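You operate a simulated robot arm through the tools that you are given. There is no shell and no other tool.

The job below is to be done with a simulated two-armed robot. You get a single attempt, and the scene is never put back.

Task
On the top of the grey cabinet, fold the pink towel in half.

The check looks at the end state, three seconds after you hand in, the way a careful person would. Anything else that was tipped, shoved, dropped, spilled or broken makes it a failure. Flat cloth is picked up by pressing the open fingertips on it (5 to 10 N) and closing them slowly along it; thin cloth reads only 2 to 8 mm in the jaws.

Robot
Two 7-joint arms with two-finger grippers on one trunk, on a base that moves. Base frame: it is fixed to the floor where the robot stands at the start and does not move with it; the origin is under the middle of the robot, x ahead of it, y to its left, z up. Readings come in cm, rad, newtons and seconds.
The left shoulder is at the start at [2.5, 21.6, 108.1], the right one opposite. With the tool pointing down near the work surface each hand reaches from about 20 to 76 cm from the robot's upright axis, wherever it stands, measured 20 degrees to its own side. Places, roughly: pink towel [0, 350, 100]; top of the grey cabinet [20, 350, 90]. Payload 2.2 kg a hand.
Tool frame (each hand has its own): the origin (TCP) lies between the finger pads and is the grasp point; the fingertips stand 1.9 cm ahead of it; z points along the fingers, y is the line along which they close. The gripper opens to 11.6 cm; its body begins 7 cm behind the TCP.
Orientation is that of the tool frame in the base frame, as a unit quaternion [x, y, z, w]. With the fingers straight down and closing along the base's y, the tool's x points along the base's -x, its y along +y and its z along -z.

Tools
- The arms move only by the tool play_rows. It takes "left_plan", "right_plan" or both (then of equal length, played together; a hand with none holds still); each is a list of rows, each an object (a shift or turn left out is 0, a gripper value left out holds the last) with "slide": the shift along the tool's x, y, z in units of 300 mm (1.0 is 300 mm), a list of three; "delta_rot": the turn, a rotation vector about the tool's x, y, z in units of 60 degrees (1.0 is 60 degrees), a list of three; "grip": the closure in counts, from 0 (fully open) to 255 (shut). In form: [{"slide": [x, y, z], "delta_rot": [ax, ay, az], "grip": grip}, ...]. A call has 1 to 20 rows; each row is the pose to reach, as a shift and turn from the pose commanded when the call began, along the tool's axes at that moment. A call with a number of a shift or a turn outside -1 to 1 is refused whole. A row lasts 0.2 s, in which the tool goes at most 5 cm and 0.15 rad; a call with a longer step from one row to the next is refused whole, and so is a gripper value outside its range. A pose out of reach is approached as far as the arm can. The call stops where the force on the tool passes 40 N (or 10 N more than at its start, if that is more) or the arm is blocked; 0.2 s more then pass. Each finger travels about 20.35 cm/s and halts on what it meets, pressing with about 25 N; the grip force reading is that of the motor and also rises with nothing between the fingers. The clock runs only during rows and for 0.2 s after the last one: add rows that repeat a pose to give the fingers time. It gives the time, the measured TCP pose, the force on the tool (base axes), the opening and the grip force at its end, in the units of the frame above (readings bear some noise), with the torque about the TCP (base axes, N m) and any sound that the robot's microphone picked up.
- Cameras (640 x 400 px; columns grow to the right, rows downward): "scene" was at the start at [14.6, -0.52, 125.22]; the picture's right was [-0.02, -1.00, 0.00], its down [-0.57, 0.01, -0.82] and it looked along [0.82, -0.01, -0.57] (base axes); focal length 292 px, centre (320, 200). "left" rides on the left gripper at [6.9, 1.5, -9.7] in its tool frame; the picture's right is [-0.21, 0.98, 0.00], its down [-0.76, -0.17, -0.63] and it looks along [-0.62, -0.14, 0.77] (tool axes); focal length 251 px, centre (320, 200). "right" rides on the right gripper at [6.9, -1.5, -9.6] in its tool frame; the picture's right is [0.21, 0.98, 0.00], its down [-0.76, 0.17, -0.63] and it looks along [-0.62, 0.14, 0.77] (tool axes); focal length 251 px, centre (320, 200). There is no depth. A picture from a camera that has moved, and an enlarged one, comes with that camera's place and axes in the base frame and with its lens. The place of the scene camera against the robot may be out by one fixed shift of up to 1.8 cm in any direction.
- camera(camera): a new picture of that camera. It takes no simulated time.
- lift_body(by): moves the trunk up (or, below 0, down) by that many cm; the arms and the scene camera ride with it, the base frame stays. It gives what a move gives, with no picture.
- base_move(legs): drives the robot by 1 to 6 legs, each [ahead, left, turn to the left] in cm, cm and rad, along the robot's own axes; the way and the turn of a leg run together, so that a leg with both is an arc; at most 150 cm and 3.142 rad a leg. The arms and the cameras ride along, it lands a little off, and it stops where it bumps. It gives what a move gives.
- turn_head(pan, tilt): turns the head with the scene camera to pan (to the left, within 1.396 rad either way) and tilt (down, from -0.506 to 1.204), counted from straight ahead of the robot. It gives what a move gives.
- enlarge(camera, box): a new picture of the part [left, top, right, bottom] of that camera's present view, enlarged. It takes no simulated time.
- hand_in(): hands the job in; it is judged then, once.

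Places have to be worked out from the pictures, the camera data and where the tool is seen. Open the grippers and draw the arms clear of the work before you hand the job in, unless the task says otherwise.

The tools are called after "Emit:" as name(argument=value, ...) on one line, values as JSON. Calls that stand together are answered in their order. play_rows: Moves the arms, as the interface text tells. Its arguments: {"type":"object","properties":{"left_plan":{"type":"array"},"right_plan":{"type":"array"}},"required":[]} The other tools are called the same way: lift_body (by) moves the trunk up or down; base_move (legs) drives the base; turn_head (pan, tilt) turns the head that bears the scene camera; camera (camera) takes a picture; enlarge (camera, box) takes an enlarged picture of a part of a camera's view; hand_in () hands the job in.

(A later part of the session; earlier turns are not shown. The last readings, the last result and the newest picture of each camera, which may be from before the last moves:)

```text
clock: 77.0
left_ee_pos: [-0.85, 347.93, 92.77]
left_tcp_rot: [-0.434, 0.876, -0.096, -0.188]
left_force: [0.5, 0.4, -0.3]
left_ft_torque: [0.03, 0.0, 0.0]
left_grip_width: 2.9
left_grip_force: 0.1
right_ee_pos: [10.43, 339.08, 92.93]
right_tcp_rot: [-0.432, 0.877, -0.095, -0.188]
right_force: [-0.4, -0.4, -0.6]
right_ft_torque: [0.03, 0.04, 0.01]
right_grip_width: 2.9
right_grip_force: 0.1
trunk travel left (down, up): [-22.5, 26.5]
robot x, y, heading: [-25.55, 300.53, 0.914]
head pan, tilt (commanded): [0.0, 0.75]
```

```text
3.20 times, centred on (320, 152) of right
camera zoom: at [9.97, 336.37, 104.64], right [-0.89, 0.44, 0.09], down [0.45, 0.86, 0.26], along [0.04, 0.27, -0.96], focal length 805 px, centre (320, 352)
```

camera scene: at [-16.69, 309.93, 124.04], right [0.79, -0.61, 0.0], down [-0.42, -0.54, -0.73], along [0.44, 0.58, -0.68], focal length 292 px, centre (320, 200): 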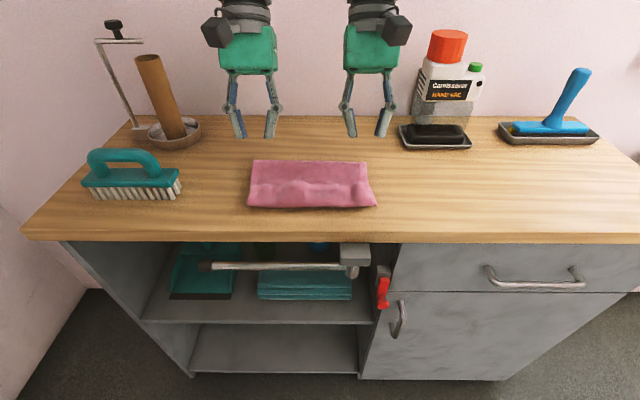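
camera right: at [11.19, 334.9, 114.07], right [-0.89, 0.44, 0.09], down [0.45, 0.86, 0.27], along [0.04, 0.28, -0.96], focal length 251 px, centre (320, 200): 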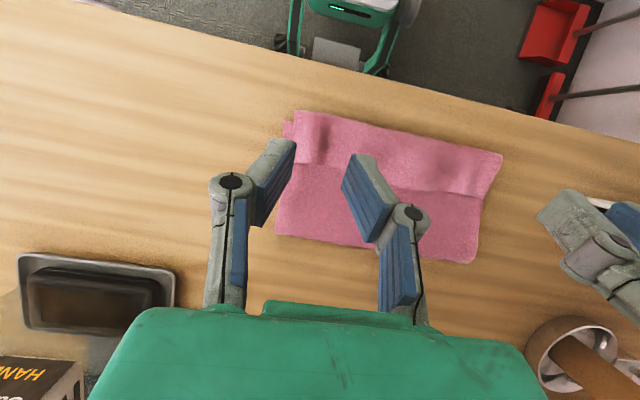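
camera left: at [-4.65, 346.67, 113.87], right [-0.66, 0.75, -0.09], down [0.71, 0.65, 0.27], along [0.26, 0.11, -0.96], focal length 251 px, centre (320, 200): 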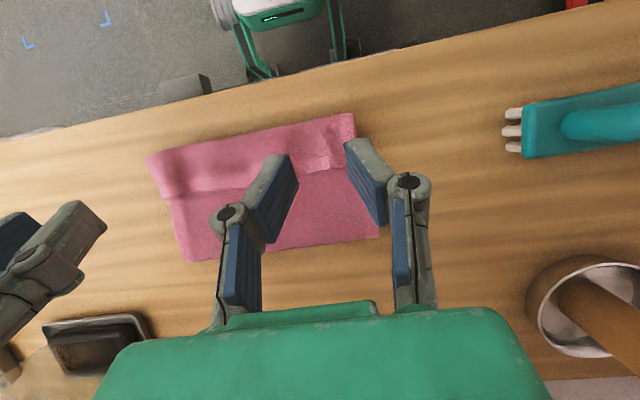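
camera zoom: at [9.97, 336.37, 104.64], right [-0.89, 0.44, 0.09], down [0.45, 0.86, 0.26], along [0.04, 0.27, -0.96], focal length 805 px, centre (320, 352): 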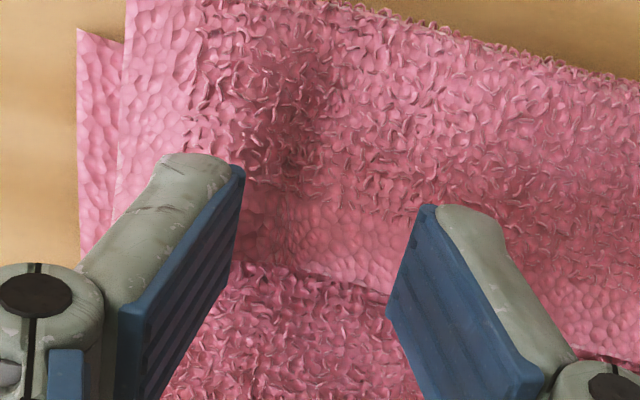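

The pinch points look right on the cuff just inside its free edge. I lower 0.9 cm and read forces.

Emit:
play_rows(left_plan=[{"slide": [-0.006, 0, 0.0135]}, {"slide": [-0.0127, 0, 0.0272]}, {"slide": [-0.0127, 0, 0.0272]}], right_plan=[{"slide": [-0.006, 0, 0.0135]}, {"slide": [-0.0127, 0, 0.0272]}, {"slide": [-0.0127, 0, 0.0272]}])

```text
clock: 77.8
left_ee_pos: [-0.87, 347.88, 91.92]
left_tcp_rot: [-0.433, 0.876, -0.095, -0.189]
left_force: [-0.5, -1.3, 0.0]
left_ft_torque: [-0.01, 0.0, 0.01]
left_grip_width: 2.92
left_grip_force: 0.0
right_ee_pos: [10.43, 339.13, 91.99]
right_tcp_rot: [-0.433, 0.876, -0.096, -0.189]
right_force: [1.1, -0.1, 0.5]
right_ft_torque: [-0.02, -0.04, -0.01]
right_grip_width: 2.91
right_grip_force: 0.0
trunk travel left (down, up): [-22.5, 26.5]
robot x, y, heading: [-25.9, 300.09, 0.92]
head pan, tilt (commanded): [0.0, 0.75]
```

Still no contact (tips at ≈90.2). I lower another 0.5 cm.

Emit:
play_rows(left_plan=[{"slide": [-0.0035, 0, 0.0075]}, {"slide": [-0.007, 0, 0.015]}, {"slide": [-0.007, 0, 0.015]}], right_plan=[{"slide": [-0.0035, 0, 0.0075]}, {"slide": [-0.007, 0, 0.015]}, {"slide": [-0.007, 0, 0.015]}])

```text
clock: 78.6
left_ee_pos: [-0.93, 347.95, 91.4]
left_tcp_rot: [-0.434, 0.876, -0.095, -0.189]
left_force: [-0.2, -0.6, 0.4]
left_ft_torque: [0.01, -0.01, 0.0]
left_grip_width: 2.92
left_grip_force: 0.0
right_ee_pos: [10.65, 339.27, 91.41]
right_tcp_rot: [-0.433, 0.876, -0.095, -0.189]
right_force: [-0.9, 0.5, -0.6]
right_ft_torque: [-0.02, 0.03, -0.02]
right_grip_width: 2.92
right_grip_force: 0.1
trunk travel left (down, up): [-22.5, 26.5]
robot x, y, heading: [-25.41, 300.53, 0.916]
head pan, tilt (commanded): [0.0, 0.75]
```

No force yet at tip height ≈89.7. I lower another 0.35 cm.

Emit:
play_rows(left_plan=[{"slide": [-0.0025, 0, 0.0053]}, {"slide": [-0.005, 0, 0.0106]}, {"slide": [-0.005, 0, 0.0106]}], right_plan=[{"slide": [-0.0025, 0, 0.0053]}, {"slide": [-0.005, 0, 0.0106]}, {"slide": [-0.005, 0, 0.0106]}])

Emit:
enlarge(camera="left", box=[220, 90, 420, 215])

Emit:
enlarge(camera="right", box=[220, 90, 420, 215])

```text
clock: 79.4
left_ee_pos: [-0.85, 348.01, 91.03]
left_tcp_rot: [-0.433, 0.876, -0.094, -0.188]
left_force: [-1.4, -0.5, 4.1]
left_ft_torque: [-0.01, 0.02, 0.04]
left_grip_width: 2.9
left_grip_force: 0.0
right_ee_pos: [10.49, 339.18, 91.07]
right_tcp_rot: [-0.433, 0.876, -0.095, -0.188]
right_force: [-0.2, -0.7, 2.5]
right_ft_torque: [-0.03, 0.04, -0.03]
right_grip_width: 2.9
right_grip_force: 0.1
trunk travel left (down, up): [-22.5, 26.5]
robot x, y, heading: [-25.58, 300.35, 0.92]
head pan, tilt (commanded): [0.0, 0.75]
```

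```text
3.20 times, centred on (320, 152) of left
camera zoom: at [-3.62, 347.06, 102.62], right [-0.66, 0.75, -0.09], down [0.71, 0.65, 0.26], along [0.26, 0.11, -0.96], focal length 805 px, centre (320, 352)
```

zoom: 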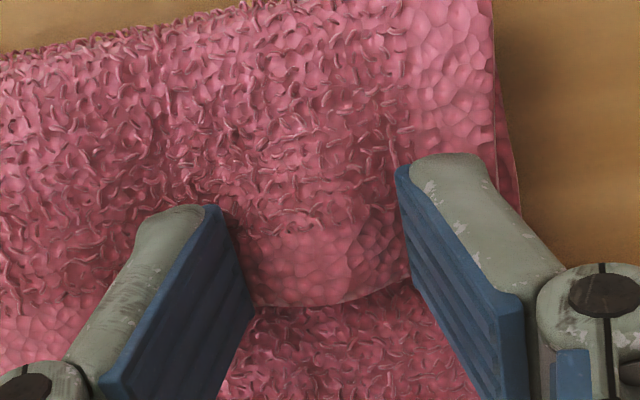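

```text
3.20 times, centred on (320, 152) of right
camera zoom: at [10.02, 336.48, 102.76], right [-0.89, 0.44, 0.09], down [0.45, 0.86, 0.26], along [0.04, 0.27, -0.96], focal length 805 px, centre (320, 352)
```

zoom: 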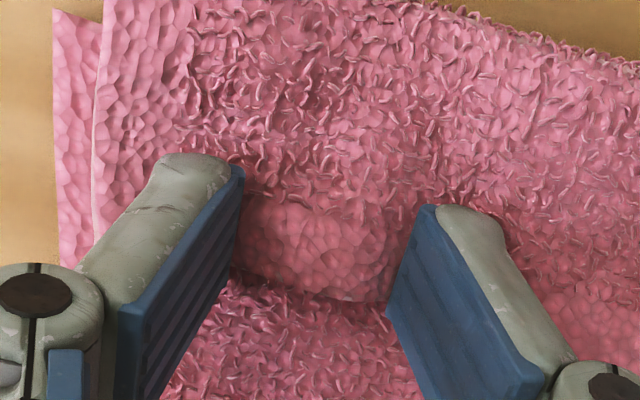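

Contact is light (4 N and 2.5 N) and the cuff layer already bows up between the fingers. I press slightly more and close slowly to pick up only the cuff layer.

Emit:
play_rows(left_plan=[{"slide": [-0.0008, 0, 0.0018], "grip": 192}, {"slide": [-0.0008, 0, 0.0018], "grip": 197}, {"slide": [-0.0008, 0, 0.0018], "grip": 202}, {"slide": [-0.0008, 0, 0.0018], "grip": 207}, {"slide": [-0.0008, 0, 0.0018], "grip": 212}, {"slide": [-0.0008, 0, 0.0018], "grip": 217}, {"slide": [-0.0008, 0, 0.0018], "grip": 222}, {"slide": [-0.0008, 0, 0.0018], "grip": 226}], right_plan=[{"slide": [-0.0017, 0, 0.0036], "grip": 192}, {"slide": [-0.0017, 0, 0.0036], "grip": 197}, {"slide": [-0.0017, 0, 0.0036], "grip": 202}, {"slide": [-0.0017, 0, 0.0036], "grip": 207}, {"slide": [-0.0017, 0, 0.0036], "grip": 212}, {"slide": [-0.0017, 0, 0.0036], "grip": 217}, {"slide": [-0.0017, 0, 0.0036], "grip": 222}, {"slide": [-0.0017, 0, 0.0036], "grip": 226}])

Emit:
enlarge(camera="left", box=[220, 90, 420, 215])

Emit:
enlarge(camera="right", box=[220, 90, 420, 215])

```text
clock: 81.2
left_ee_pos: [-0.75, 347.94, 90.97]
left_tcp_rot: [-0.434, 0.876, -0.094, -0.188]
left_force: [-0.2, 0.1, 3.5]
left_ft_torque: [0.0, 0.0, -0.01]
left_grip_width: 1.25
left_grip_force: 0.0
right_ee_pos: [10.49, 339.24, 90.9]
right_tcp_rot: [-0.432, 0.877, -0.095, -0.189]
right_force: [0.0, -0.8, 3.0]
right_ft_torque: [0.02, 0.0, 0.04]
right_grip_width: 1.2
right_grip_force: 0.1
trunk travel left (down, up): [-22.5, 26.5]
robot x, y, heading: [-25.84, 300.17, 0.918]
head pan, tilt (commanded): [0.0, 0.75]
```

```text
3.20 times, centred on (320, 152) of left
camera zoom: at [-3.62, 347.06, 102.55], right [-0.66, 0.75, -0.09], down [0.71, 0.65, 0.26], along [0.26, 0.11, -0.96], focal length 805 px, centre (320, 352)
```

zoom: 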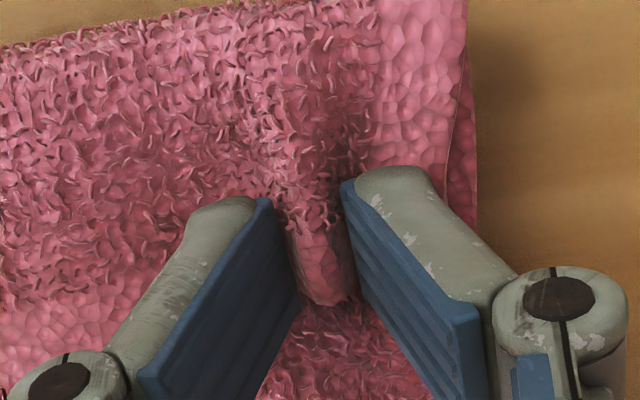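

```text
3.20 times, centred on (320, 152) of right
camera zoom: at [10.06, 336.48, 102.59], right [-0.89, 0.44, 0.09], down [0.45, 0.86, 0.26], along [0.04, 0.27, -0.96], focal length 805 px, centre (320, 352)
```

zoom: 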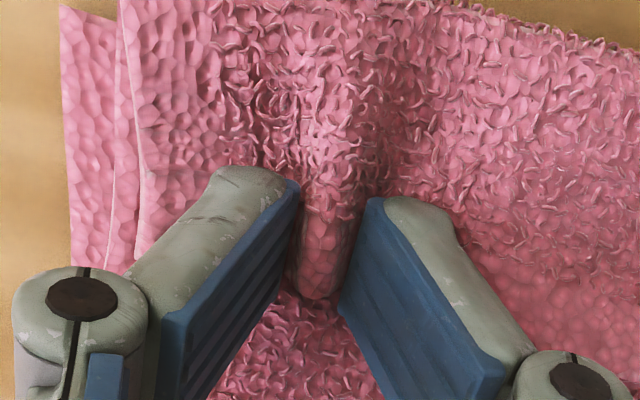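

Excellent: only the cuff layer is rising as a ridge between both pairs of fingers. I close fully.

Emit:
play_rows(left_plan=[{"grip": 230}, {"grip": 234}, {"grip": 238}, {"grip": 242}, {"grip": 246}, {"grip": 250}, {"grip": 255}, {"grip": 255}, {"grip": 255}], right_plan=[{"grip": 230}, {"grip": 234}, {"grip": 238}, {"grip": 242}, {"grip": 246}, {"grip": 250}, {"grip": 255}, {"grip": 255}, {"grip": 255}])

Emit:
enlarge(camera="left", box=[220, 90, 420, 215])

Emit:
enlarge(camera="right", box=[220, 90, 420, 215])

```text
clock: 83.2
left_ee_pos: [-0.91, 347.9, 90.93]
left_tcp_rot: [-0.433, 0.876, -0.094, -0.189]
left_force: [1.3, -0.9, 1.9]
left_ft_torque: [-0.01, 0.0, 0.03]
left_grip_width: 0.46
left_grip_force: 25.0
right_ee_pos: [10.39, 339.2, 90.88]
right_tcp_rot: [-0.432, 0.877, -0.095, -0.188]
right_force: [-1.5, 0.5, 2.1]
right_ft_torque: [0.02, 0.05, -0.02]
right_grip_width: 0.49
right_grip_force: 24.9
trunk travel left (down, up): [-22.5, 26.5]
robot x, y, heading: [-25.68, 300.83, 0.922]
head pan, tilt (commanded): [0.0, 0.75]
```

```text
3.20 times, centred on (320, 152) of left
camera zoom: at [-3.62, 347.07, 102.55], right [-0.66, 0.75, -0.09], down [0.71, 0.65, 0.26], along [0.26, 0.11, -0.96], focal length 805 px, centre (320, 352)
```

zoom: 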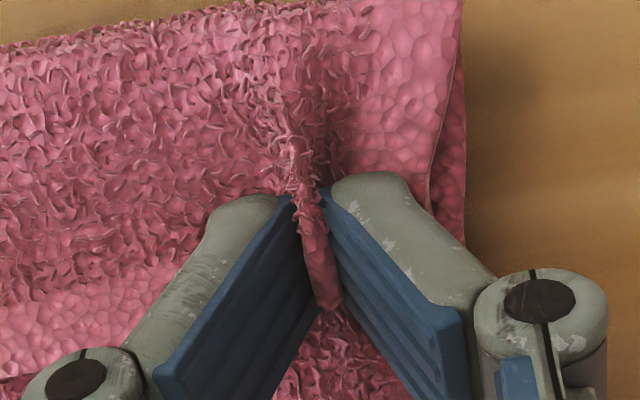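

```text
3.20 times, centred on (320, 152) of right
camera zoom: at [10.06, 336.49, 102.6], right [-0.89, 0.44, 0.09], down [0.45, 0.86, 0.26], along [0.04, 0.27, -0.96], focal length 805 px, centre (320, 352)
```

zoom: 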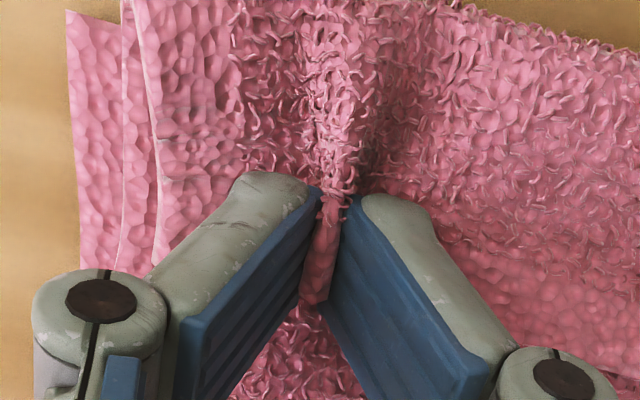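

Both grips hold only the free edge of the cuff (4.6 and 4.9 mm). I lift it up about 8 cm to unroll the cuff and check.

Emit:
play_rows(left_plan=[{"slide": [0.0141, 0, -0.0302]}, {"slide": [0.0282, 0, -0.0604]}, {"slide": [0.0501, 0, -0.1311]}, {"slide": [0.064, 0, -0.2058], "delta_rot": [0, -0.0167, 0]}, {"slide": [0.0638, 0, -0.2802], "delta_rot": [0, -0.05, 0]}, {"slide": [0.0638, 0, -0.2802], "delta_rot": [0, -0.05, 0]}], right_plan=[{"slide": [0.0141, 0, -0.0302]}, {"slide": [0.0282, 0, -0.0604]}, {"slide": [0.0501, 0, -0.1311]}, {"slide": [0.064, 0, -0.2058], "delta_rot": [0, -0.0167, 0]}, {"slide": [0.0638, 0, -0.2802], "delta_rot": [0, -0.05, 0]}, {"slide": [0.0638, 0, -0.2802], "delta_rot": [0, -0.05, 0]}])

Emit:
camera(camera="scene")

Emit:
camera(camera="left")

Emit:
camera(camera="right")

```text
clock: 84.6
left_ee_pos: [0.22, 349.51, 99.49]
left_tcp_rot: [-0.435, 0.881, -0.083, -0.166]
left_force: [0.6, 0.4, 0.0]
left_ft_torque: [-0.03, 0.0, 0.01]
left_grip_width: 0.49
left_grip_force: 25.2
right_ee_pos: [11.48, 340.72, 99.34]
right_tcp_rot: [-0.435, 0.881, -0.084, -0.166]
right_force: [-0.9, 1.3, -0.5]
right_ft_torque: [-0.07, -0.01, -0.03]
right_grip_width: 0.48
right_grip_force: 25.2
trunk travel left (down, up): [-22.5, 26.5]
robot x, y, heading: [-25.89, 300.6, 0.917]
head pan, tilt (commanded): [0.0, 0.75]
```

```text
taken
camera scene: at [-16.52, 310.18, 123.98], right [0.79, -0.61, 0.0], down [-0.42, -0.54, -0.73], along [0.44, 0.58, -0.69], focal length 292 px, centre (320, 200)
```

scene: 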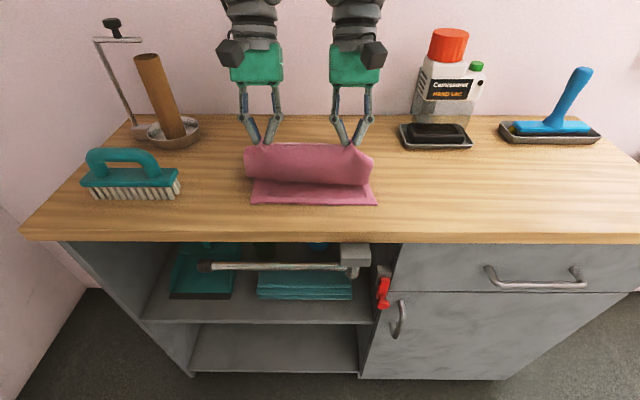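

```text
taken
camera left: at [-2.98, 348.15, 110.92], right [-0.66, 0.75, -0.08], down [0.7, 0.64, 0.31], along [0.29, 0.15, -0.95], focal length 251 px, centre (320, 200)
```

left: 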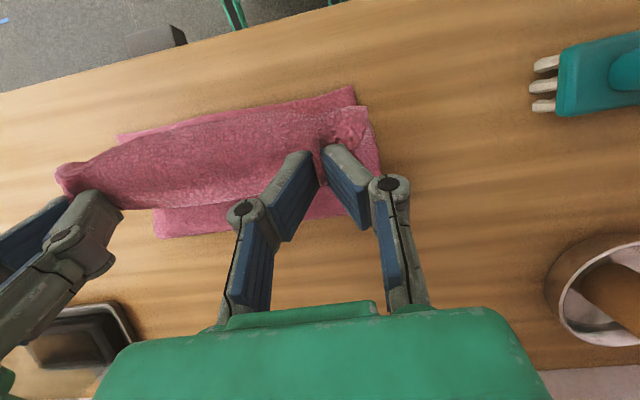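

```text
taken
camera right: at [10.63, 337.5, 110.86], right [-0.9, 0.44, 0.08], down [0.44, 0.84, 0.31], along [0.07, 0.31, -0.95], focal length 251 px, centre (320, 200)
```

right: 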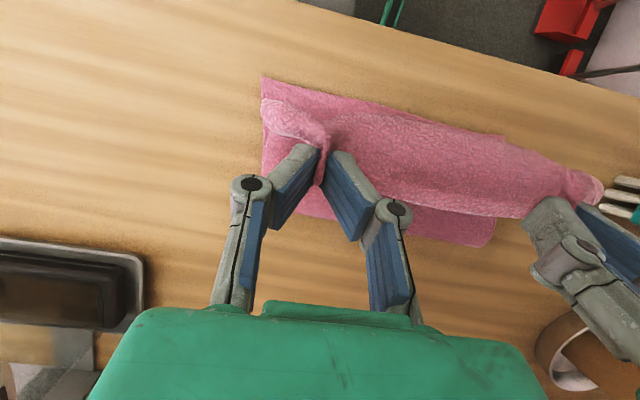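

The cuff is unrolled: the upper layer hangs from both hands and the lower layer lies flat. I bring the edge up and forward to above the true middle line (≈63 cm ahead) so that the crease resets there.

Emit:
play_rows(left_plan=[{"slide": [-0.0193, 0, -0.0732], "delta_rot": [0, -0.033, 0]}, {"slide": [-0.055, 0, -0.1387], "delta_rot": [0, -0.083, 0]}, {"slide": [-0.1019, 0, -0.1943], "delta_rot": [0, -0.133, 0]}, {"slide": [-0.1552, 0, -0.2342], "delta_rot": [0, -0.183, 0]}, {"slide": [-0.2189, 0, -0.2571], "delta_rot": [0, -0.233, 0]}, {"slide": [-0.2685, 0, -0.2411], "delta_rot": [0, -0.233, 0]}, {"slide": [-0.2685, 0, -0.2411], "delta_rot": [0, -0.233, 0]}], right_plan=[{"slide": [-0.0193, 0, -0.0732], "delta_rot": [0, -0.033, 0]}, {"slide": [-0.055, 0, -0.1387], "delta_rot": [0, -0.083, 0]}, {"slide": [-0.1019, 0, -0.1943], "delta_rot": [0, -0.133, 0]}, {"slide": [-0.1552, 0, -0.2342], "delta_rot": [0, -0.183, 0]}, {"slide": [-0.2189, 0, -0.2571], "delta_rot": [0, -0.233, 0]}, {"slide": [-0.2685, 0, -0.2411], "delta_rot": [0, -0.233, 0]}, {"slide": [-0.2685, 0, -0.2411], "delta_rot": [0, -0.233, 0]}])

Emit:
camera(camera="scene")

Emit:
enlarge(camera="scene", box=[210, 90, 410, 215])

```text
clock: 86.2
left_ee_pos: [6.83, 357.57, 103.28]
left_tcp_rot: [-0.442, 0.895, -0.029, -0.058]
left_force: [0.9, -0.9, 0.4]
left_ft_torque: [-0.01, -0.03, -0.02]
left_grip_width: 0.49
left_grip_force: 24.4
right_ee_pos: [17.63, 348.19, 103.0]
right_tcp_rot: [-0.441, 0.895, -0.029, -0.057]
right_force: [-1.1, 1.2, 0.0]
right_ft_torque: [0.01, -0.01, 0.02]
right_grip_width: 0.48
right_grip_force: 25.1
right hand out of reach, approached as far as the arm can: row 6, 7
trunk travel left (down, up): [-22.5, 26.5]
robot x, y, heading: [-25.63, 300.21, 0.916]
head pan, tilt (commanded): [0.0, 0.75]
```

```text
taken
camera scene: at [-16.51, 310.16, 124.0], right [0.79, -0.61, 0.0], down [-0.42, -0.54, -0.73], along [0.44, 0.58, -0.69], focal length 292 px, centre (320, 200)
```

scene: 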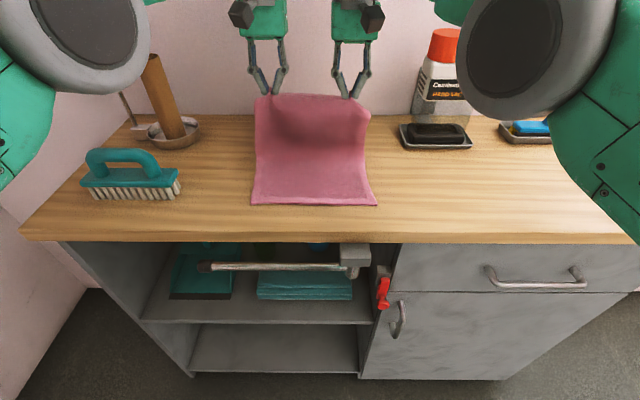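

```text
3.20 times, centred on (310, 152) of scene
camera zoom: at [-16.51, 310.16, 124.0], right [0.79, -0.61, 0.0], down [-0.42, -0.54, -0.73], along [0.44, 0.58, -0.69], focal length 935 px, centre (352, 352)
```

zoom: 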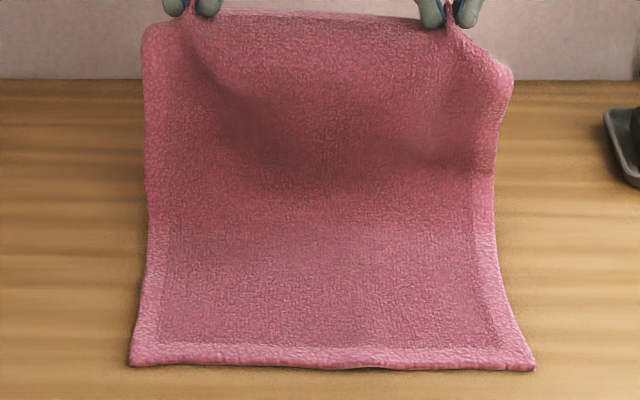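

The sheet now rises smoothly from the middle with the lower half flat in place. I carry the edge back toward me along a slacker arc, rotating the hands to 50° forward, and stop with the edge ~4 cm above the near edge so it can fall outward when released.

Emit:
play_rows(left_plan=[{"slide": [0.0504, 0, 0.0004]}, {"slide": [0.109, 0, 0.015], "delta_rot": [0, -0.067, 0]}, {"slide": [0.1661, 0, 0.0398], "delta_rot": [0, -0.133, 0]}, {"slide": [0.2224, 0, 0.0747], "delta_rot": [0, -0.217, 0]}, {"slide": [0.2712, 0, 0.1159], "delta_rot": [0, -0.3, 0]}, {"slide": [0.3166, 0, 0.1637], "delta_rot": [0, -0.4, 0]}, {"slide": [0.3543, 0, 0.2144], "delta_rot": [0, -0.5, 0]}, {"slide": [0.3856, 0, 0.2646], "delta_rot": [0, -0.6, 0]}, {"slide": [0.41, 0, 0.3111], "delta_rot": [0, -0.7, 0]}, {"slide": [0.4254, 0, 0.35], "delta_rot": [0, -0.8, 0]}, {"slide": [0.4353, 0, 0.3783], "delta_rot": [0, -0.9, 0]}, {"slide": [0.4369, 0, 0.3809], "delta_rot": [0, -0.967, 0]}, {"slide": [0.4369, 0, 0.3809], "delta_rot": [0, -0.967, 0]}], right_plan=[{"slide": [0.0504, 0, 0.0004]}, {"slide": [0.109, 0, 0.015], "delta_rot": [0, -0.067, 0]}, {"slide": [0.1661, 0, 0.0398], "delta_rot": [0, -0.133, 0]}, {"slide": [0.2224, 0, 0.0747], "delta_rot": [0, -0.217, 0]}, {"slide": [0.2712, 0, 0.1159], "delta_rot": [0, -0.3, 0]}, {"slide": [0.3166, 0, 0.1637], "delta_rot": [0, -0.4, 0]}, {"slide": [0.3543, 0, 0.2144], "delta_rot": [0, -0.5, 0]}, {"slide": [0.3856, 0, 0.2646], "delta_rot": [0, -0.6, 0]}, {"slide": [0.41, 0, 0.3111], "delta_rot": [0, -0.7, 0]}, {"slide": [0.4254, 0, 0.35], "delta_rot": [0, -0.8, 0]}, {"slide": [0.4353, 0, 0.3783], "delta_rot": [0, -0.9, 0]}, {"slide": [0.4369, 0, 0.3809], "delta_rot": [0, -0.967, 0]}, {"slide": [0.4369, 0, 0.3809], "delta_rot": [0, -0.967, 0]}])

Emit:
camera(camera="scene")

Emit:
camera(camera="left")

Emit:
camera(camera="right")

```text
clock: 89.0
left_ee_pos: [-2.54, 346.19, 93.53]
left_tcp_rot: [-0.403, 0.81, 0.188, 0.384]
left_force: [-0.1, 0.1, 0.3]
left_ft_torque: [0.0, 0.0, 0.03]
left_grip_width: 0.46
left_grip_force: 24.8
left hand out of reach, approached as far as the arm can: row 9, 10, 11, 12
right_ee_pos: [8.67, 336.4, 93.21]
right_tcp_rot: [-0.402, 0.81, 0.187, 0.384]
right_force: [0.1, -0.4, 0.3]
right_ft_torque: [0.01, 0.02, -0.03]
right_grip_width: 0.0
right_grip_force: 24.6
right hand out of reach, approached as far as the arm can: row 9, 10, 11
trunk travel left (down, up): [-22.5, 26.5]
robot x, y, heading: [-25.73, 299.97, 0.916]
head pan, tilt (commanded): [0.0, 0.75]
```

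```text
taken
camera scene: at [-16.73, 310.23, 124.0], right [0.79, -0.61, 0.0], down [-0.42, -0.54, -0.73], along [0.44, 0.58, -0.69], focal length 292 px, centre (320, 200)
```

scene: 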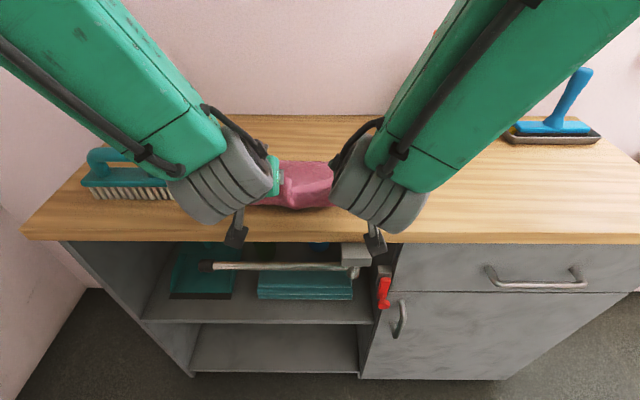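

```text
taken
camera left: at [-11.05, 337.62, 94.27], right [-0.7, 0.7, 0.16], down [0.12, -0.1, 0.99], along [0.71, 0.71, -0.01], focal length 251 px, centre (320, 200)
```

left: 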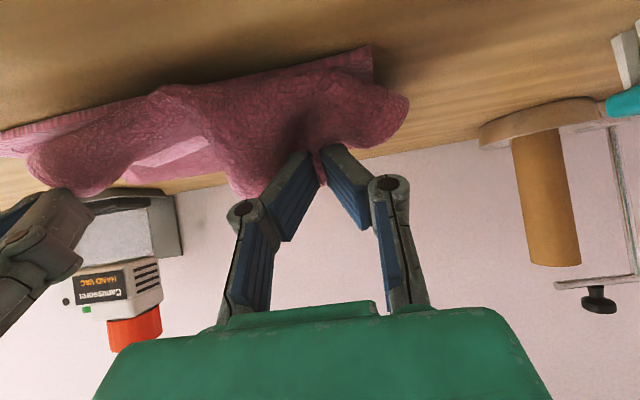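

```text
taken
camera right: at [2.39, 326.14, 94.07], right [-0.86, 0.48, -0.17], down [-0.14, 0.1, 0.99], along [0.49, 0.87, -0.01], focal length 251 px, centre (320, 200)
```

right: 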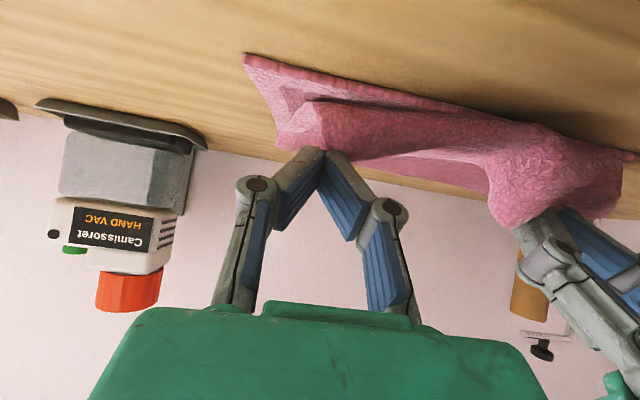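

The right grip slipped on the way (0.0 mm) while the left still holds. I move the right hand up and aside to see how the right side has fallen before releasing the left.

Emit:
play_rows(right_plan=[{"slide": [-0.05, 0, -0.043]}, {"slide": [-0.11, -0.03, -0.09]}, {"slide": [-0.17, -0.1, -0.14]}, {"slide": [-0.23, -0.2, -0.193]}, {"slide": [-0.255, -0.3, -0.214]}, {"slide": [-0.255, -0.4, -0.214]}, {"slide": [-0.255, -0.5, -0.214]}, {"slide": [-0.255, -0.5, -0.214]}])

Emit:
camera(camera="scene")

Emit:
enlarge(camera="scene", box=[210, 120, 410, 245])

Emit:
camera(camera="right")

```text
clock: 90.8
left_ee_pos: [-2.3, 345.84, 93.65]
left_tcp_rot: [-0.401, 0.811, 0.189, 0.383]
left_force: [-0.2, 0.6, 0.6]
left_ft_torque: [0.02, -0.01, 0.05]
left_grip_width: 0.45
left_grip_force: 25.0
right_ee_pos: [20.87, 327.03, 103.34]
right_tcp_rot: [-0.401, 0.81, 0.188, 0.384]
right_force: [-0.1, 0.1, -0.1]
right_ft_torque: [0.0, -0.01, 0.0]
right_grip_width: 0.02
right_grip_force: 24.9
trunk travel left (down, up): [-22.5, 26.5]
robot x, y, heading: [-25.63, 300.44, 0.915]
head pan, tilt (commanded): [0.0, 0.75]
```

```text
taken
camera scene: at [-16.42, 309.81, 124.01], right [0.79, -0.61, 0.0], down [-0.42, -0.54, -0.73], along [0.44, 0.58, -0.68], focal length 292 px, centre (320, 200)
```

scene: 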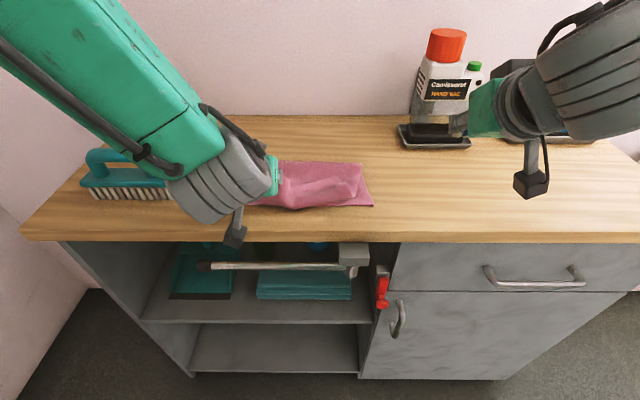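

```text
3.20 times, centred on (310, 182) of scene
camera zoom: at [-16.42, 309.81, 124.01], right [0.79, -0.61, 0.0], down [-0.42, -0.54, -0.73], along [0.44, 0.58, -0.68], focal length 935 px, centre (352, 256)
```

zoom: 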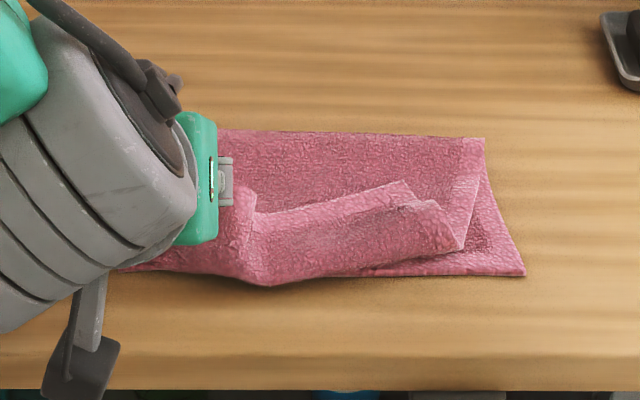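

```text
taken
camera right: at [14.53, 316.68, 104.11], right [-0.86, 0.49, -0.17], down [-0.14, 0.1, 0.99], along [0.49, 0.87, -0.01], focal length 251 px, centre (320, 200)
```

right: 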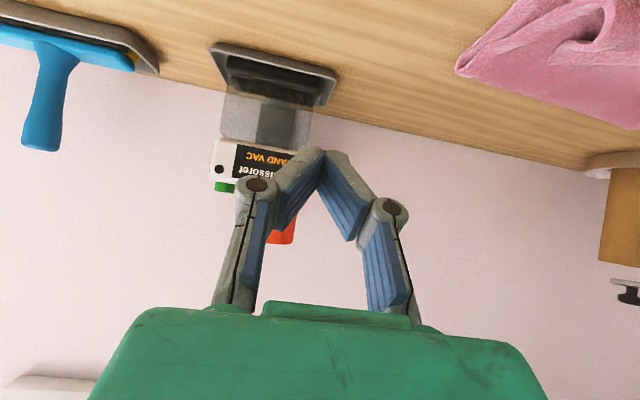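

The right side lies with its edge turned back again, while the crease sits somewhat near. I release the left corner from its present height too, which also shows how the edge falls, then I'll re-grip both.

Emit:
play_rows(left_plan=[{"grip": 230}, {"grip": 200}, {"grip": 180}, {"grip": 180}])

Emit:
camera(camera="left")

```text
clock: 91.8
left_ee_pos: [-2.29, 346.0, 93.64]
left_tcp_rot: [-0.401, 0.81, 0.189, 0.383]
left_force: [-0.2, -0.3, 0.6]
left_ft_torque: [0.0, 0.02, -0.01]
left_grip_width: 3.4
left_grip_force: 0.2
right_ee_pos: [20.72, 326.9, 103.38]
right_tcp_rot: [-0.4, 0.811, 0.188, 0.384]
right_force: [-0.3, 0.9, -0.5]
right_ft_torque: [-0.02, -0.01, -0.02]
right_grip_width: 0.0
right_grip_force: 24.8
trunk travel left (down, up): [-22.5, 26.5]
robot x, y, heading: [-25.97, 300.27, 0.917]
head pan, tilt (commanded): [0.0, 0.75]
```

```text
taken
camera left: at [-10.89, 337.5, 94.31], right [-0.69, 0.7, 0.16], down [0.13, -0.11, 0.99], along [0.71, 0.71, -0.01], focal length 251 px, centre (320, 200)
```

left: 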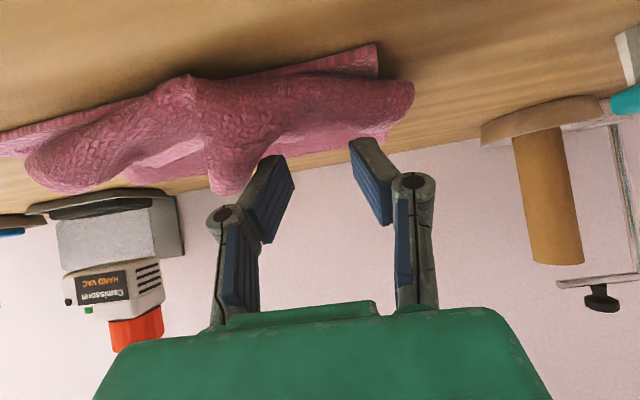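

The left fingers are open and free. I raise the left hand and move it aside to view the towel's state.

Emit:
play_rows(left_plan=[{"slide": [-0.06, 0, -0.05]}, {"slide": [-0.13, 0, -0.11]}, {"slide": [-0.2, 0.05, -0.17]}, {"slide": [-0.26, 0.14, -0.22]}, {"slide": [-0.306, 0.24, -0.257]}, {"slide": [-0.306, 0.36, -0.257]}, {"slide": [-0.306, 0.45, -0.257]}, {"slide": [-0.306, 0.45, -0.257]}])

Emit:
camera(camera="scene")

Emit:
enlarge(camera="scene", box=[210, 120, 410, 245])

```text
clock: 93.6
left_ee_pos: [-13.2, 354.07, 105.38]
left_tcp_rot: [-0.401, 0.81, 0.188, 0.383]
left_force: [0.8, -0.5, -0.2]
left_ft_torque: [-0.03, 0.04, 0.01]
left_grip_width: 3.41
left_grip_force: 0.0
right_ee_pos: [20.66, 327.1, 103.38]
right_tcp_rot: [-0.402, 0.81, 0.189, 0.383]
right_force: [-0.6, -0.1, -0.5]
right_ft_torque: [-0.04, -0.02, 0.02]
right_grip_width: 0.01
right_grip_force: 25.6
trunk travel left (down, up): [-22.5, 26.5]
robot x, y, heading: [-25.57, 300.12, 0.917]
head pan, tilt (commanded): [0.0, 0.75]
```

```text
taken
camera scene: at [-16.72, 309.98, 124.02], right [0.79, -0.61, 0.0], down [-0.42, -0.54, -0.73], along [0.44, 0.58, -0.68], focal length 292 px, centre (320, 200)
```

scene: 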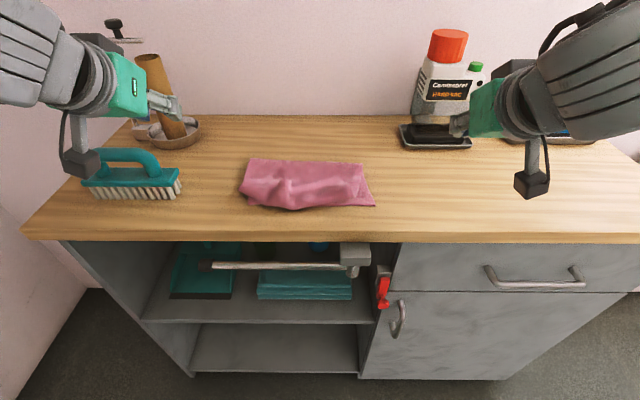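

```text
3.20 times, centred on (310, 182) of scene
camera zoom: at [-16.72, 309.98, 124.02], right [0.79, -0.61, 0.0], down [-0.42, -0.54, -0.73], along [0.44, 0.58, -0.68], focal length 935 px, centre (352, 256)
```

zoom: 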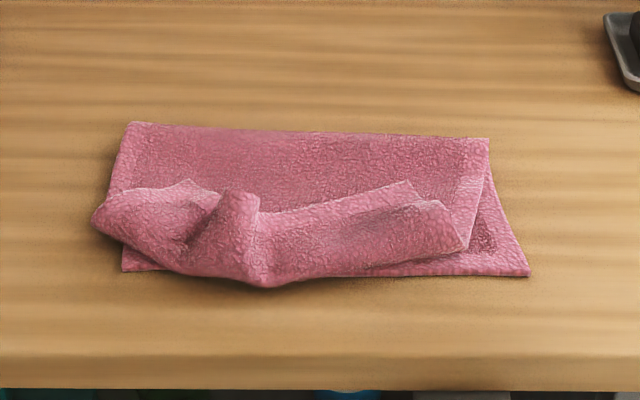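

The cuff is wrinkled but the lower layer is in place. I will re-grip the free edge near its two corners (about lateral −11.3 and +2.0), lift it, spread it, and this time release it from higher past vertical so it drops flat; first I bring the hands over it.

Emit:
play_rows(left_plan=[{"slide": [-0.004, -0.048, 0.014], "delta_rot": [0, 0.125, 0]}, {"slide": [-0.008, -0.097, 0.027], "delta_rot": [0, 0.25, 0]}, {"slide": [-0.012, -0.145, 0.041], "delta_rot": [0, 0.375, 0]}, {"slide": [-0.016, -0.194, 0.055], "delta_rot": [0, 0.5, 0]}, {"slide": [-0.019, -0.242, 0.068], "delta_rot": [0, 0.625, 0]}, {"slide": [-0.023, -0.29, 0.082], "delta_rot": [0, 0.75, 0]}, {"slide": [-0.027, -0.339, 0.095], "delta_rot": [0, 0.875, 0]}, {"slide": [-0.031, -0.387, 0.109], "delta_rot": [0, 1.0, 0]}, {"slide": [-0.031, -0.387, 0.109], "delta_rot": [0, 1.0, 0], "grip": 183}], right_plan=[{"slide": [-0.012, 0.076, 0.01], "delta_rot": [0, 0.125, 0], "grip": 230}, {"slide": [-0.023, 0.153, 0.02], "delta_rot": [0, 0.25, 0], "grip": 200}, {"slide": [-0.035, 0.229, 0.03], "delta_rot": [0, 0.375, 0], "grip": 183}, {"slide": [-0.046, 0.305, 0.04], "delta_rot": [0, 0.5, 0]}, {"slide": [-0.058, 0.381, 0.049], "delta_rot": [0, 0.625, 0]}, {"slide": [-0.069, 0.458, 0.059], "delta_rot": [0, 0.75, 0]}, {"slide": [-0.081, 0.534, 0.069], "delta_rot": [0, 0.875, 0]}, {"slide": [-0.0925, 0.61, 0.079], "delta_rot": [0, 1.0, 0]}, {"slide": [-0.0925, 0.61, 0.079], "delta_rot": [0, 1.0, 0]}])

Emit:
play_rows(left_plan=[{"delta_rot": [0, 0.125, 0]}, {"delta_rot": [0, 0.25, 0]}, {"delta_rot": [0, 0.25, 0]}], right_plan=[{"delta_rot": [0, 0.125, 0]}, {"delta_rot": [0, 0.25, 0]}, {"delta_rot": [0, 0.25, 0]}])

Emit:
camera(camera="left")

Emit:
camera(camera="right")

```text
clock: 95.6
left_ee_pos: [-2.32, 349.46, 104.31]
left_tcp_rot: [-0.442, 0.893, -0.037, -0.072]
left_force: [0.3, -0.5, 0.9]
left_ft_torque: [0.01, -0.02, -0.01]
left_grip_width: 3.25
left_grip_force: 0.1
right_ee_pos: [7.97, 340.87, 104.05]
right_tcp_rot: [-0.441, 0.894, -0.038, -0.073]
right_force: [0.6, -0.4, 0.5]
right_ft_torque: [-0.01, -0.03, -0.02]
right_grip_width: 3.25
right_grip_force: 0.0
trunk travel left (down, up): [-22.5, 26.5]
robot x, y, heading: [-25.37, 300.33, 0.918]
head pan, tilt (commanded): [0.0, 0.75]
```

```text
clock: 96.4
left_ee_pos: [-2.18, 349.34, 104.43]
left_tcp_rot: [-0.432, 0.877, -0.095, -0.187]
left_force: [-0.2, 0.0, 0.5]
left_ft_torque: [0.02, -0.04, 0.03]
left_grip_width: 3.27
left_grip_force: 0.0
right_ee_pos: [8.11, 341.09, 104.02]
right_tcp_rot: [-0.433, 0.877, -0.095, -0.188]
right_force: [-0.8, -0.6, 0.0]
right_ft_torque: [0.01, 0.0, -0.01]
right_grip_width: 3.29
right_grip_force: 0.1
trunk travel left (down, up): [-22.5, 26.5]
robot x, y, heading: [-25.73, 300.33, 0.916]
head pan, tilt (commanded): [0.0, 0.75]
```

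```text
taken
camera left: at [-5.0, 348.5, 115.91], right [-0.66, 0.75, -0.09], down [0.71, 0.65, 0.26], along [0.26, 0.11, -0.96], focal length 251 px, centre (320, 200)
```

left: 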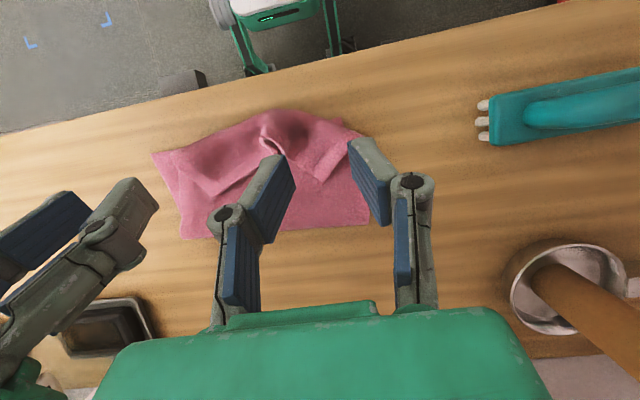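

```text
taken
camera right: at [7.7, 338.3, 115.72], right [-0.89, 0.44, 0.09], down [0.45, 0.86, 0.26], along [0.04, 0.27, -0.96], focal length 251 px, centre (320, 200)
```

right: 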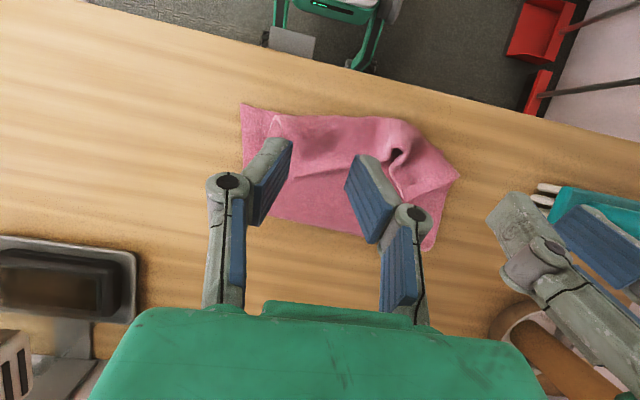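

I enlarge both hand views to see the free edge in detail.

Emit:
enlarge(camera="left", box=[140, 90, 400, 252])

Emit:
enlarge(camera="right", box=[220, 90, 480, 252])

```text
2.46 times, centred on (270, 171) of left
camera zoom: at [-5.0, 348.5, 115.91], right [-0.66, 0.75, -0.09], down [0.71, 0.65, 0.26], along [0.26, 0.11, -0.96], focal length 619 px, centre (443, 271)
```

zoom: 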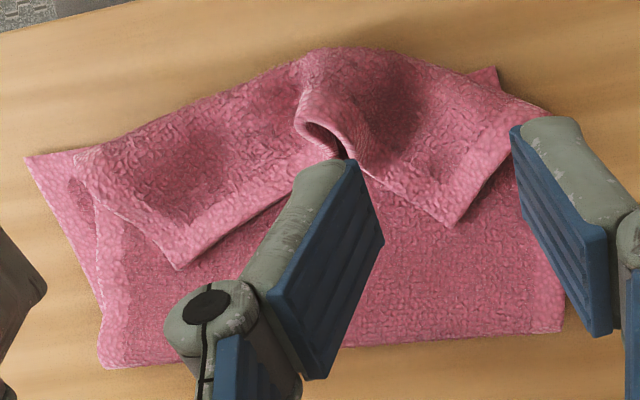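

```text
2.46 times, centred on (350, 171) of right
camera zoom: at [7.7, 338.3, 115.72], right [-0.89, 0.44, 0.09], down [0.45, 0.86, 0.26], along [0.04, 0.27, -0.96], focal length 619 px, centre (246, 271)
```

zoom: 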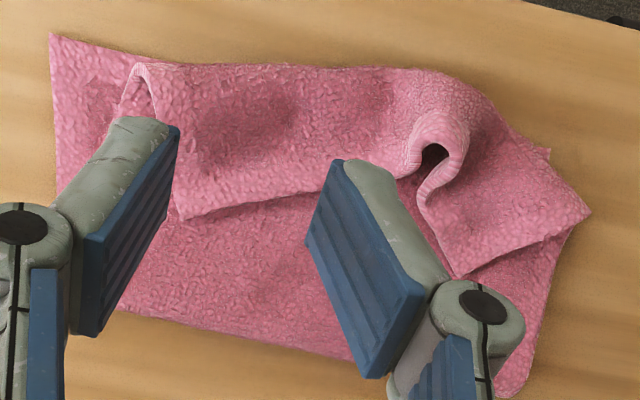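

The free edge has corners at about (54.9 ahead, +2.8 right) and (55.5 ahead, −9.3), gathered in the middle by a tube-like wrinkle. I take the right corner first with the right hand (lateral +1.0), descending to just above it.

Emit:
play_rows(right_plan=[{"slide": [-0.03, 0.015, 0.06], "grip": 198}, {"slide": [-0.08, 0.033, 0.15]}, {"slide": [-0.13, 0.033, 0.24]}, {"slide": [-0.17, 0.033, 0.31]}, {"slide": [-0.196, 0.033, 0.35]}, {"slide": [-0.196, 0.033, 0.35]}])

Emit:
enlarge(camera="right", box=[220, 70, 460, 220])

```text
clock: 97.8
left_ee_pos: [-2.14, 349.48, 104.29]
left_tcp_rot: [-0.433, 0.876, -0.095, -0.189]
left_force: [-0.7, 0.6, -0.5]
left_ft_torque: [0.0, 0.0, 0.03]
left_grip_width: 3.26
left_grip_force: 0.1
right_ee_pos: [8.13, 342.52, 91.87]
right_tcp_rot: [-0.433, 0.876, -0.095, -0.188]
right_force: [0.0, -0.3, 0.4]
right_ft_torque: [0.03, -0.02, -0.02]
right_grip_width: 2.59
right_grip_force: 0.1
trunk travel left (down, up): [-22.5, 26.5]
robot x, y, heading: [-25.6, 300.36, 0.915]
head pan, tilt (commanded): [0.0, 0.75]
```

```text
2.67 times, centred on (340, 145) of right
camera zoom: at [7.64, 339.84, 103.6], right [-0.89, 0.44, 0.09], down [0.44, 0.86, 0.26], along [0.04, 0.27, -0.96], focal length 670 px, centre (267, 347)
```

zoom: 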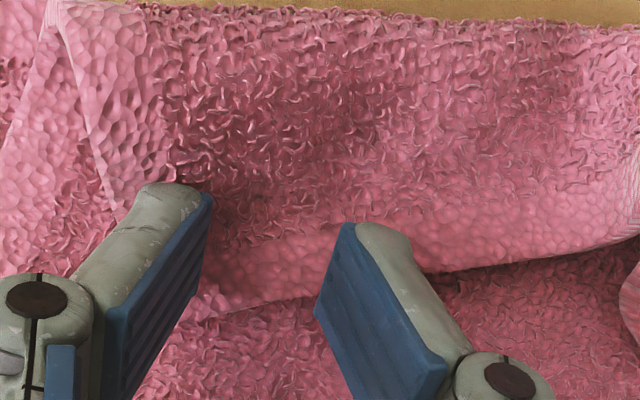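

The pinch is well placed on the right corner of the cuff. I lower 0.7 cm and read the force.

Emit:
play_rows(right_plan=[{"slide": [-0.005, 0, 0.0106]}, {"slide": [-0.0099, 0, 0.0211]}, {"slide": [-0.0099, 0, 0.0211]}])

```text
clock: 98.6
left_ee_pos: [-2.16, 349.48, 104.25]
left_tcp_rot: [-0.433, 0.876, -0.095, -0.189]
left_force: [0.3, -0.1, 0.1]
left_ft_torque: [-0.06, 0.01, -0.01]
left_grip_width: 3.27
left_grip_force: 0.0
right_ee_pos: [8.16, 342.53, 91.26]
right_tcp_rot: [-0.432, 0.877, -0.095, -0.188]
right_force: [0.8, 0.1, 2.1]
right_ft_torque: [0.01, 0.01, -0.01]
right_grip_width: 2.6
right_grip_force: 0.2
trunk travel left (down, up): [-22.5, 26.5]
robot x, y, heading: [-25.68, 300.18, 0.921]
head pan, tilt (commanded): [0.0, 0.75]
```

The right tips touch with 2 N. I press a little more (about 0.25 cm) and close slowly.

Emit:
play_rows(right_plan=[{"slide": [-0.0021, 0, 0.0045]}, {"slide": [-0.0035, 0, 0.0075]}, {"slide": [-0.0035, 0, 0.0075], "grip": 203}, {"slide": [-0.0035, 0, 0.0075], "grip": 208}, {"slide": [-0.0035, 0, 0.0075], "grip": 213}, {"slide": [-0.0035, 0, 0.0075], "grip": 218}, {"slide": [-0.0035, 0, 0.0075], "grip": 223}, {"slide": [-0.0035, 0, 0.0075], "grip": 228}, {"slide": [-0.0035, 0, 0.0075], "grip": 232}, {"slide": [-0.0035, 0, 0.0075], "grip": 236}, {"slide": [-0.0035, 0, 0.0075], "grip": 240}, {"slide": [-0.0035, 0, 0.0075], "grip": 244}, {"slide": [-0.0035, 0, 0.0075], "grip": 248}, {"slide": [-0.0035, 0, 0.0075], "grip": 252}, {"slide": [-0.0035, 0, 0.0075], "grip": 255}, {"slide": [-0.0035, 0, 0.0075], "grip": 255}])

Emit:
enlarge(camera="right", box=[220, 70, 460, 220])

```text
clock: 102.0
left_ee_pos: [-2.15, 349.49, 104.29]
left_tcp_rot: [-0.433, 0.876, -0.096, -0.189]
left_force: [0.0, 0.1, -0.1]
left_ft_torque: [0.0, 0.03, -0.02]
left_grip_width: 3.29
left_grip_force: 0.1
right_ee_pos: [8.09, 342.62, 90.99]
right_tcp_rot: [-0.432, 0.877, -0.094, -0.189]
right_force: [0.7, -0.1, 1.6]
right_ft_torque: [-0.03, 0.01, 0.02]
right_grip_width: 0.0
right_grip_force: 24.4
trunk travel left (down, up): [-22.5, 26.5]
robot x, y, heading: [-25.65, 300.39, 0.922]
head pan, tilt (commanded): [0.0, 0.75]
```

```text
2.67 times, centred on (340, 145) of right
camera zoom: at [7.69, 339.83, 102.69], right [-0.89, 0.44, 0.09], down [0.45, 0.86, 0.26], along [0.04, 0.27, -0.96], focal length 670 px, centre (267, 347)
```

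zoom: 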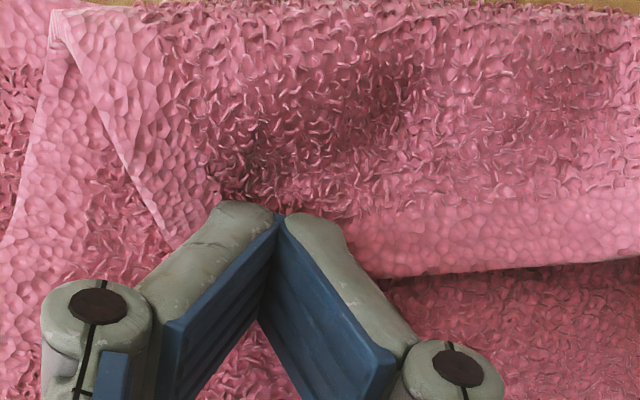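

It slipped shut (press too light). I reopen to 3.2 cm, shift slightly inward, and press harder, to about 6–7 N.

Emit:
play_rows(right_plan=[{"slide": [0.007, 0, -0.0151]}, {"slide": [0.007, 0.01, -0.0151], "grip": 220}, {"slide": [0.013, 0.017, -0.0151], "grip": 183}, {"slide": [0.013, 0.017, -0.0151], "grip": 183}, {"slide": [0.009, 0.017, -0.005]}, {"slide": [0.006, 0.017, 0.003]}, {"slide": [0.003, 0.017, 0.0085]}, {"slide": [0.003, 0.017, 0.0085]}])

Emit:
enlarge(camera="right", box=[220, 70, 460, 220])

```text
clock: 103.8
left_ee_pos: [-2.19, 349.42, 104.24]
left_tcp_rot: [-0.434, 0.876, -0.095, -0.188]
left_force: [-0.4, 0.2, -0.8]
left_ft_torque: [-0.02, 0.02, 0.01]
left_grip_width: 3.26
left_grip_force: 0.0
right_ee_pos: [7.48, 342.69, 90.69]
right_tcp_rot: [-0.432, 0.877, -0.094, -0.189]
right_force: [-0.3, 0.7, 7.0]
right_ft_torque: [-0.04, -0.04, 0.01]
right_grip_width: 3.23
right_grip_force: 0.1
trunk travel left (down, up): [-22.5, 26.5]
robot x, y, heading: [-25.25, 300.41, 0.921]
head pan, tilt (commanded): [0.0, 0.75]
```

```text
2.67 times, centred on (340, 145) of right
camera zoom: at [7.11, 340.0, 102.54], right [-0.89, 0.44, 0.09], down [0.45, 0.86, 0.26], along [0.04, 0.27, -0.96], focal length 670 px, centre (267, 347)
```

zoom: 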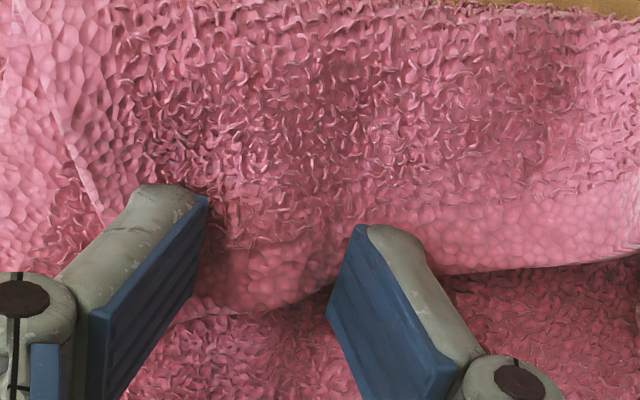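

Now it presses with 7 N and the cuff bows up between the fingers. I close slowly.

Emit:
play_rows(right_plan=[{"grip": 188}, {"grip": 193}, {"grip": 198}, {"grip": 203}, {"grip": 208}, {"grip": 213}, {"grip": 218}, {"grip": 223}, {"grip": 228}, {"grip": 232}, {"grip": 236}, {"grip": 240}, {"grip": 244}, {"grip": 248}, {"grip": 252}, {"grip": 255}, {"grip": 255}, {"grip": 255}])

Emit:
enlarge(camera="right", box=[220, 70, 460, 220])

```text
clock: 107.6
left_ee_pos: [-2.21, 349.41, 104.24]
left_tcp_rot: [-0.433, 0.876, -0.095, -0.188]
left_force: [-1.1, -0.5, 0.4]
left_ft_torque: [-0.02, 0.02, 0.02]
left_grip_width: 3.24
left_grip_force: 0.0
right_ee_pos: [7.54, 342.65, 90.85]
right_tcp_rot: [-0.431, 0.877, -0.095, -0.188]
right_force: [2.0, 0.2, 10.7]
right_ft_torque: [-0.07, -0.11, 0.01]
right_grip_width: 0.82
right_grip_force: 25.0
trunk travel left (down, up): [-22.5, 26.5]
robot x, y, heading: [-25.46, 300.47, 0.917]
head pan, tilt (commanded): [0.0, 0.75]
```

```text
2.67 times, centred on (340, 145) of right
camera zoom: at [7.15, 339.98, 102.53], right [-0.89, 0.44, 0.09], down [0.45, 0.86, 0.26], along [0.04, 0.27, -0.96], focal length 670 px, centre (267, 347)
```

zoom: 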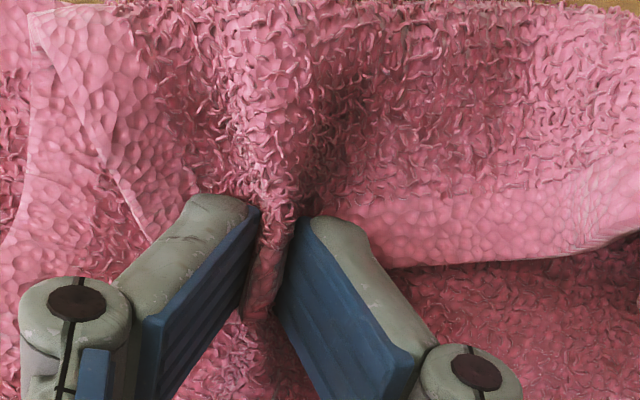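

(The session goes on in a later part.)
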